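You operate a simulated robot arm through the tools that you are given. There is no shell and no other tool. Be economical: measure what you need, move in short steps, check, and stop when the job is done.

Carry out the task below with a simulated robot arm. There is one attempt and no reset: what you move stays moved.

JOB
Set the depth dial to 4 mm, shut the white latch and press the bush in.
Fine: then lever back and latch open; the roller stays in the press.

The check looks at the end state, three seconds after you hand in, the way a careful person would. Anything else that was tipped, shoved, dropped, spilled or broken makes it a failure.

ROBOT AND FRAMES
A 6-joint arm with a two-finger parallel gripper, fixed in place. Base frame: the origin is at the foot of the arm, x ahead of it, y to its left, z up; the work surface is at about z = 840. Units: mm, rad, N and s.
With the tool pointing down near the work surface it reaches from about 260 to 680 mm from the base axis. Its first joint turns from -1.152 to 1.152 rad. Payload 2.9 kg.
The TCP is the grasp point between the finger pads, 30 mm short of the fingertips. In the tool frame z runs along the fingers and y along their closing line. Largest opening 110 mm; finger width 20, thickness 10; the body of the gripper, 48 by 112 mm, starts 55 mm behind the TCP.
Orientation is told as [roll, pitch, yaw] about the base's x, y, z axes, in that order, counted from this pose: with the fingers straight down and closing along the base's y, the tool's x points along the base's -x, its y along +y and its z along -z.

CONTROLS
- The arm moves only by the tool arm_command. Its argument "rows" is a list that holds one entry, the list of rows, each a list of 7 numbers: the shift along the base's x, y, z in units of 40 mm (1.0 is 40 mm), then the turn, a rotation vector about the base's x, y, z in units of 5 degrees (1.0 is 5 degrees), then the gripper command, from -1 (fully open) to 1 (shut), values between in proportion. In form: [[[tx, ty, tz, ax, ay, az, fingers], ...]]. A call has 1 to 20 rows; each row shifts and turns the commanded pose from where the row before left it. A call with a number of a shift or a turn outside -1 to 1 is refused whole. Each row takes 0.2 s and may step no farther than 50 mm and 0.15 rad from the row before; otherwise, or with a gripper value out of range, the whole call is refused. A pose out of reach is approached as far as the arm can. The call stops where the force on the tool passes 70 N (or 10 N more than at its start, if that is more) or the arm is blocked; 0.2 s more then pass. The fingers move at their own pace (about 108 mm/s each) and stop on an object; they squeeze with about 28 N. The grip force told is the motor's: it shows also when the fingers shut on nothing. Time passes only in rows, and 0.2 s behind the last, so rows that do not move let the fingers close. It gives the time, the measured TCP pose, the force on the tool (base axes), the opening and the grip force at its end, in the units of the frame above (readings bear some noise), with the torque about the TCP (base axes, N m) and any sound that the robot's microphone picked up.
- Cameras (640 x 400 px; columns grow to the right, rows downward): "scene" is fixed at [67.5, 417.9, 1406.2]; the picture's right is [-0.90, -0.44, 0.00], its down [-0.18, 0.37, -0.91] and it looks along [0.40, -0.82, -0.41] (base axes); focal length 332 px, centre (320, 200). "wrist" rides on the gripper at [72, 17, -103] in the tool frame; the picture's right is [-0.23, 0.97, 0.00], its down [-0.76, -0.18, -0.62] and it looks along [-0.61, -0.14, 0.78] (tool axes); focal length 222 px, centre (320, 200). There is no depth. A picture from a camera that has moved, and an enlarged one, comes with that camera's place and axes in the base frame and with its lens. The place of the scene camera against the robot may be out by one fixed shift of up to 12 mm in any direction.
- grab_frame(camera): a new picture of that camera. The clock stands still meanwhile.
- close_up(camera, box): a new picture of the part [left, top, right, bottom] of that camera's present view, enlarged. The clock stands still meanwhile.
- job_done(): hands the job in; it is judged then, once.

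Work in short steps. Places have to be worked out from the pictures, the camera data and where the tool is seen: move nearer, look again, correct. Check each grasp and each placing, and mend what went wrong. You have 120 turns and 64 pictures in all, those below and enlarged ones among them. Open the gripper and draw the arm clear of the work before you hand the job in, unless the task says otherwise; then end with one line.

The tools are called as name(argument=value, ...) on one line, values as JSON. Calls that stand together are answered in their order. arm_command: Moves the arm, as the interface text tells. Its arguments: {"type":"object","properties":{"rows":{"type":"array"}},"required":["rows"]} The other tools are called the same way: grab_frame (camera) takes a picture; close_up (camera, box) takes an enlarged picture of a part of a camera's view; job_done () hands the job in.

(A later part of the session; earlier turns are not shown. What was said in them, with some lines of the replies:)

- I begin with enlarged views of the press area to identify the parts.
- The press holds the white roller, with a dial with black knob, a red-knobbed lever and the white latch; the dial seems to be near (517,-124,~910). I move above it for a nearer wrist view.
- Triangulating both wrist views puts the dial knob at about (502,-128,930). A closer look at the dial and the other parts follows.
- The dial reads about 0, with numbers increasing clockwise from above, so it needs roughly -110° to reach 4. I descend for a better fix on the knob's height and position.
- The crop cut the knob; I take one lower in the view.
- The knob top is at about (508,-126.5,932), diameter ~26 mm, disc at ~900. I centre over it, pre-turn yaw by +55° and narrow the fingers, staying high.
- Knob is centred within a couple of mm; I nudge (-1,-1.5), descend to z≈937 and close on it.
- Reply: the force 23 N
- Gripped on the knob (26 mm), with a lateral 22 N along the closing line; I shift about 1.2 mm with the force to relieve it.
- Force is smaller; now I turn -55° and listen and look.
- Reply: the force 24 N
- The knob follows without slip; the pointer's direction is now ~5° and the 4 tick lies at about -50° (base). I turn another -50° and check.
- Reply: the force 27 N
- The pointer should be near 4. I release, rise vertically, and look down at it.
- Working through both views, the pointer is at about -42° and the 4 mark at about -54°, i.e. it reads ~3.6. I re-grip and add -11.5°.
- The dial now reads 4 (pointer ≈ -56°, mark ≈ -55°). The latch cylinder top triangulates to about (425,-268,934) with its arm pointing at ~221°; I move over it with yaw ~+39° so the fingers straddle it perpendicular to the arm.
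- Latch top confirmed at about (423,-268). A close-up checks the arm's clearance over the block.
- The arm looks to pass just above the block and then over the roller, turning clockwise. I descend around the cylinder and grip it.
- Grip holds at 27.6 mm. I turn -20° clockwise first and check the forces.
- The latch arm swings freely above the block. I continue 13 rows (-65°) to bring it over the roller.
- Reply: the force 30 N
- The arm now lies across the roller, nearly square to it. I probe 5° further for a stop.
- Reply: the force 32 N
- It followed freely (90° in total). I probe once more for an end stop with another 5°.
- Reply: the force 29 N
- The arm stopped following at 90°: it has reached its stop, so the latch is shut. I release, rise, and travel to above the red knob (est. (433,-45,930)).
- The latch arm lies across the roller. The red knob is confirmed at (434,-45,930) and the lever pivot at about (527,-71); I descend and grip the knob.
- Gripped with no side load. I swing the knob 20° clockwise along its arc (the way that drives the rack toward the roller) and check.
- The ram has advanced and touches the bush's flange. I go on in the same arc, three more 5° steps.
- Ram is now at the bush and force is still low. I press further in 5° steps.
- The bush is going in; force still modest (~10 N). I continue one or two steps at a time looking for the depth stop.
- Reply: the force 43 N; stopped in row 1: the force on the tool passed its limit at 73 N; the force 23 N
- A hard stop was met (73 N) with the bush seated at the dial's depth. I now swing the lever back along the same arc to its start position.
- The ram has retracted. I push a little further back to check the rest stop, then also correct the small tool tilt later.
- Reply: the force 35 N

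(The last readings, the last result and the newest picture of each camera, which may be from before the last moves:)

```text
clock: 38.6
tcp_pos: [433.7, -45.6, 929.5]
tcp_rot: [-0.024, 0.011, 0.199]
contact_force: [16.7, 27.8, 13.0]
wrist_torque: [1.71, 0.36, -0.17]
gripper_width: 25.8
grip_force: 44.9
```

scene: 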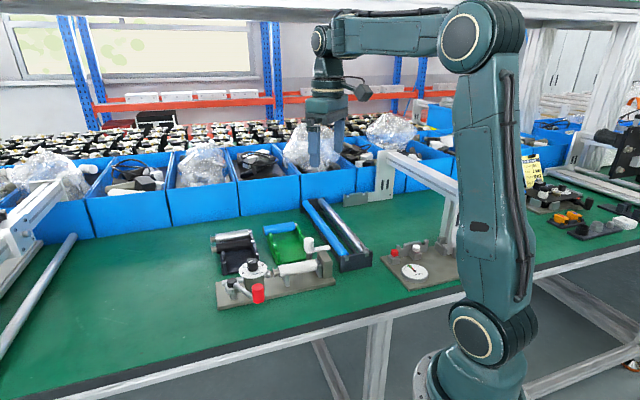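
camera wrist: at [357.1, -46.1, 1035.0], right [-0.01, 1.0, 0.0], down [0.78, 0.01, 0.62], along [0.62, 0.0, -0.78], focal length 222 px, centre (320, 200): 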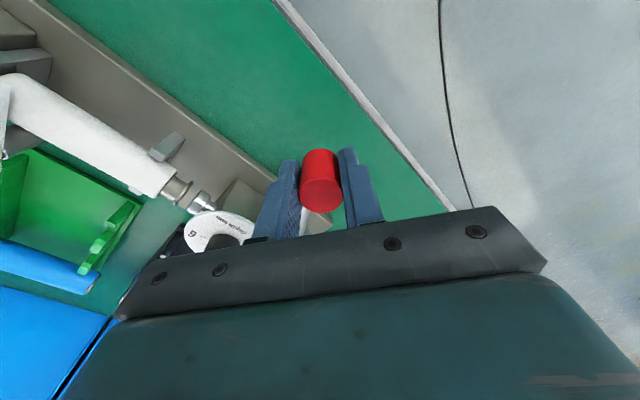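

The lever is against its rest stop. I release, rise, level the tool, and travel back over the latch with yaw ≈ -49°.

arm_command(rows=[[[0, 0, 0, 0, 0, 0, 0], [0, 0, 0, 0, 0, 0, 0], [0, 0, 1, 0, 0, 0, 0], [0, 0, 1, 0.27, -0.13, 0, 0], [0, 0, 0.8, 0, 0, 0, 0]]])

arm_command(rows=[[[-0.02, -0.463, 0, 0, 0, -1, 0], [-0.02, -0.463, 0, 0, 0, -1, 0], [-0.02, -0.463, 0, 0, 0, -1, 0], [-0.02, -0.463, 0, 0, 0, -1, 0], [-0.02, -0.463, 0, 0, 0, -1, 0], [-0.02, -0.463, 0, 0, 0, -1, 0], [-0.02, -0.463, 0, 0, 0, -1, 0], [-0.02, -0.463, 0, 0, 0, -1, 0], [-0.02, -0.463, 0, 0, 0, -1, 0], [-0.02, -0.463, 0, 0, 0, -1, 0], [-0.02, -0.463, 0, 0, 0, -1, 0], [-0.02, -0.463, 0, 0, 0, -1, 0.1]]])

grab_frame(camera="wrist")

close_up(camera="scene", box=[210, 220, 310, 320])

```text
clock: 39.9
tcp_pos: [434.2, -50.9, 1041.9]
tcp_rot: [-0.006, 0.004, 0.183]
contact_force: [-0.2, 0.2, -0.7]
wrist_torque: [0.04, 0.02, 0.0]
gripper_width: 54.8
grip_force: 0.0
```

```text
clock: 42.5
tcp_pos: [424.4, -272.3, 1041.6]
tcp_rot: [-0.008, 0.002, -0.864]
contact_force: [-0.1, 0.3, -0.7]
wrist_torque: [0.03, -0.01, 0.02]
gripper_width: 49.5
grip_force: 0.0
```

```text
25 pictures are left
camera wrist: at [389.7, -205.8, 1143.8], right [0.89, 0.46, -0.01], down [0.36, -0.69, 0.62], along [0.28, -0.56, -0.78], focal length 222 px, centre (320, 200)
```

wrist: 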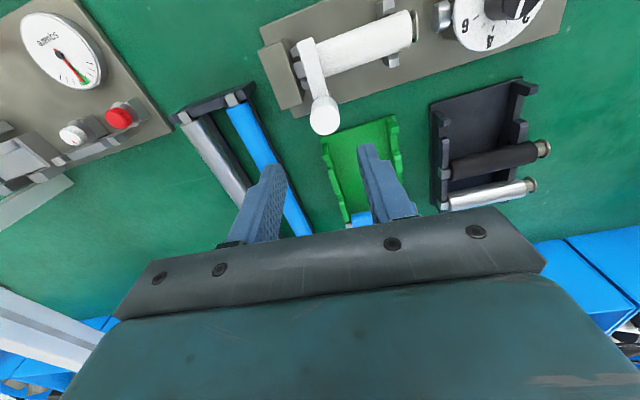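

```text
4.00 times, centred on (260, 270) of scene
camera zoom: at [67.5, 417.9, 1406.2], right [-0.9, -0.44, 0.0], down [-0.18, 0.37, -0.91], along [0.4, -0.82, -0.41], focal length 1327 px, centre (560, -80)
```

zoom: 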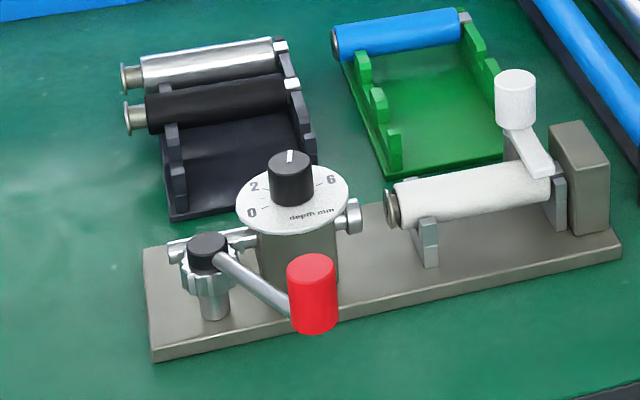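

The lever is back at rest and the bush is in. I move +4.5 mm in y and descend on the latch cylinder and grip it.

arm_command(rows=[[[-0.01, 0.11, -1, 0, 0, 0, 0.1], [0, 0, -0.75, 0.1, 0, 0, 0.1], [0, 0, -0.4, 0, 0, 0, 0.1], [0, 0, -0.3, 0, 0, 0, 0.1], [0, 0, 0, 0, 0, 0, 0.4], [0, 0, 0, 0, 0, 0, 1], [0, 0, 0, 0, 0, 0, 1]]])

close_up(camera="wrist", box=[230, 40, 410, 220])

```text
clock: 44.0
tcp_pos: [424.4, -265.9, 944.5]
tcp_rot: [0.001, 0.007, -0.859]
contact_force: [7.2, 6.8, -5.9]
wrist_torque: [0.22, -1.08, -0.02]
gripper_width: 27.5
grip_force: 44.9
```

```text
2.22 times, centred on (320, 130) of wrist
camera zoom: at [389.9, -201.1, 1046.3], right [0.89, 0.46, 0.0], down [0.37, -0.7, 0.62], along [0.29, -0.55, -0.79], focal length 494 px, centre (320, 356)
```

zoom: 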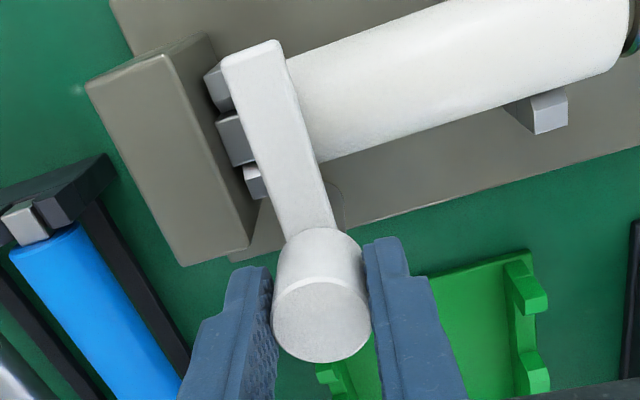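

Good grip. I turn it back +95° (the last few degrees against the open stop).

arm_command(rows=[[[0, 0, 0, 0, 0, 1, 1], [0, 0, 0, 0, 0, 1, 1], [0, 0, 0, 0, 0, 1, 1], [0, 0, 0, 0, 0, 1, 1], [0, 0, 0, 0, 0, 1, 1], [0, 0, 0, 0, 0, 1, 1], [0, 0, 0, 0, 0, 1, 1], [0, 0, 0, 0, 0, 1, 1], [0, 0, 0, 0, 0, 1, 1], [0, 0, 0, 0, 0, 1, 1], [0, 0, 0, 0, 0, 1, 1], [0, 0, 0, 0, 0, 1, 1], [0, 0, 0, 0, 0, 1, 1], [0, 0, 0, 0, 0, 1, 1], [0, 0, 0, 0, 0, 1, 1], [0, 0, 0, 0, 0, 1, 1], [0, 0, 0, 0, 0, 1, 1], [0, 0, 0, 0, 0, 1, 1], [0, 0, 0, 0, 0, 1, 1]]])

close_up(camera="wrist", box=[230, 40, 410, 220])

```text
clock: 48.0
tcp_pos: [424.6, -268.5, 944.2]
tcp_rot: [-0.007, 0.009, 0.792]
contact_force: [7.5, -22.2, 6.6]
wrist_torque: [0.0, 0.21, -0.44]
gripper_width: 27.7
grip_force: 44.8
```

```text
2.22 times, centred on (320, 130) of wrist
camera zoom: at [360.9, -307.5, 1046.1], right [-0.54, 0.84, -0.01], down [0.66, 0.43, 0.62], along [0.52, 0.33, -0.79], focal length 494 px, centre (320, 356)
```

zoom: 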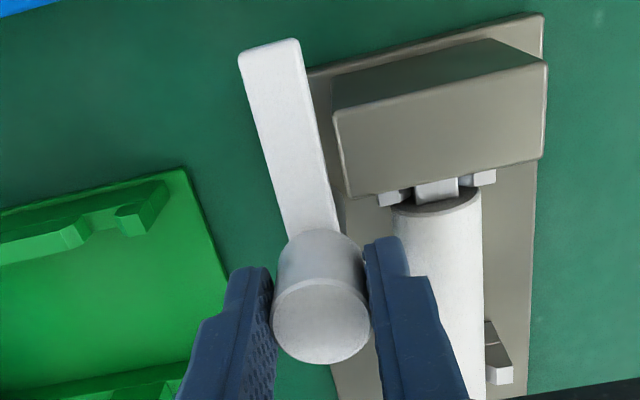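

The latch is open against its stop (−0.44 N·m felt). I release, rise and draw the arm back to clear, then check everything.

arm_command(rows=[[[0, 0, 0, 0, 0, 0, 0.1], [0, 0, 0, 0, 0, 0, 0], [0, 0, 1, 0, 0, 0, 0], [0, 0, 1, 0, 0, 0, 0], [0, 0, 1, 0, 0, 0, -1], [0, 0, 1, 0, 0, 0, -1], [0, 0, 1, 0, 0, 0, -1], [-0.5, 0.5, 0.5, 0, 0, 0, -1], [-0.5, 0.5, 0.5, 0, 0, 0, -1]]])

close_up(camera="scene", box=[200, 190, 360, 320])

close_up(camera="scene", box=[235, 240, 305, 310])

grab_frame(camera="scene")

```text
clock: 50.0
tcp_pos: [385.5, -224.7, 1183.5]
tcp_rot: [-0.001, 0.008, 0.797]
contact_force: [-0.2, 0.1, -0.8]
wrist_torque: [-0.02, 0.0, -0.02]
gripper_width: 109.8
grip_force: 0.2
```

```text
3.08 times, centred on (280, 255) of scene
camera zoom: at [67.5, 417.9, 1406.2], right [-0.9, -0.44, 0.0], down [-0.18, 0.37, -0.91], along [0.4, -0.82, -0.41], focal length 1021 px, centre (443, 31)
```

zoom: 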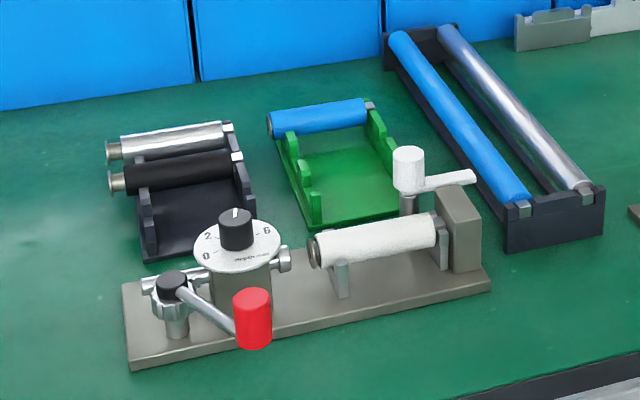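

```text
5.71 times, centred on (270, 275) of scene
camera zoom: at [67.5, 417.9, 1406.2], right [-0.9, -0.44, 0.0], down [-0.18, 0.37, -0.91], along [0.4, -0.82, -0.41], focal length 1896 px, centre (606, -229)
```

zoom: 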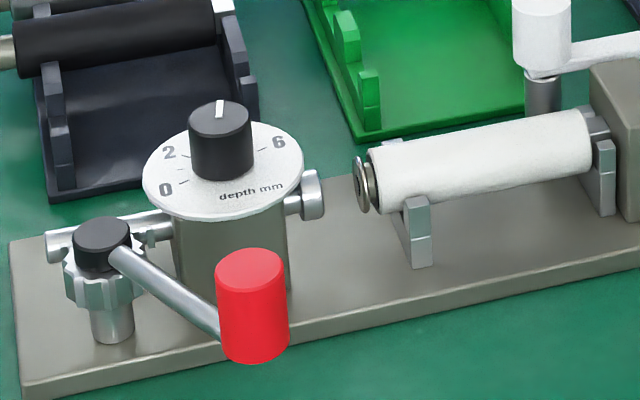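

```text
19 pictures are left
```

scene: 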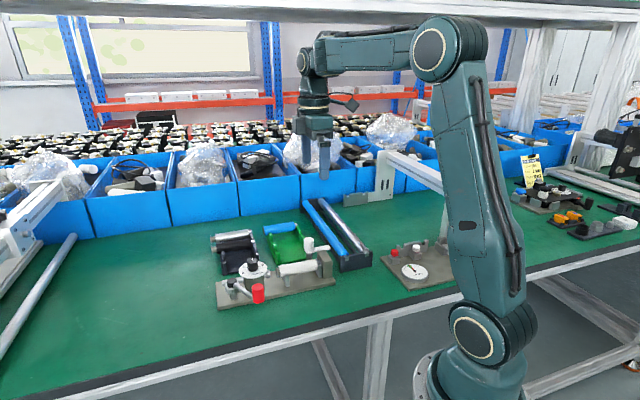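

Dial at 4, bush pressed in, lever and latch back at their starting positions, roller still in the press, the other parts untouched and the arm clear. I hand in.

job_done()

```text
The job is handed in.
```

The depth dial is at 4 mm and the bush is pressed in to its hard stop. The lever is back at rest, the latch is open, the roller is still in the press, and the arm is clear.
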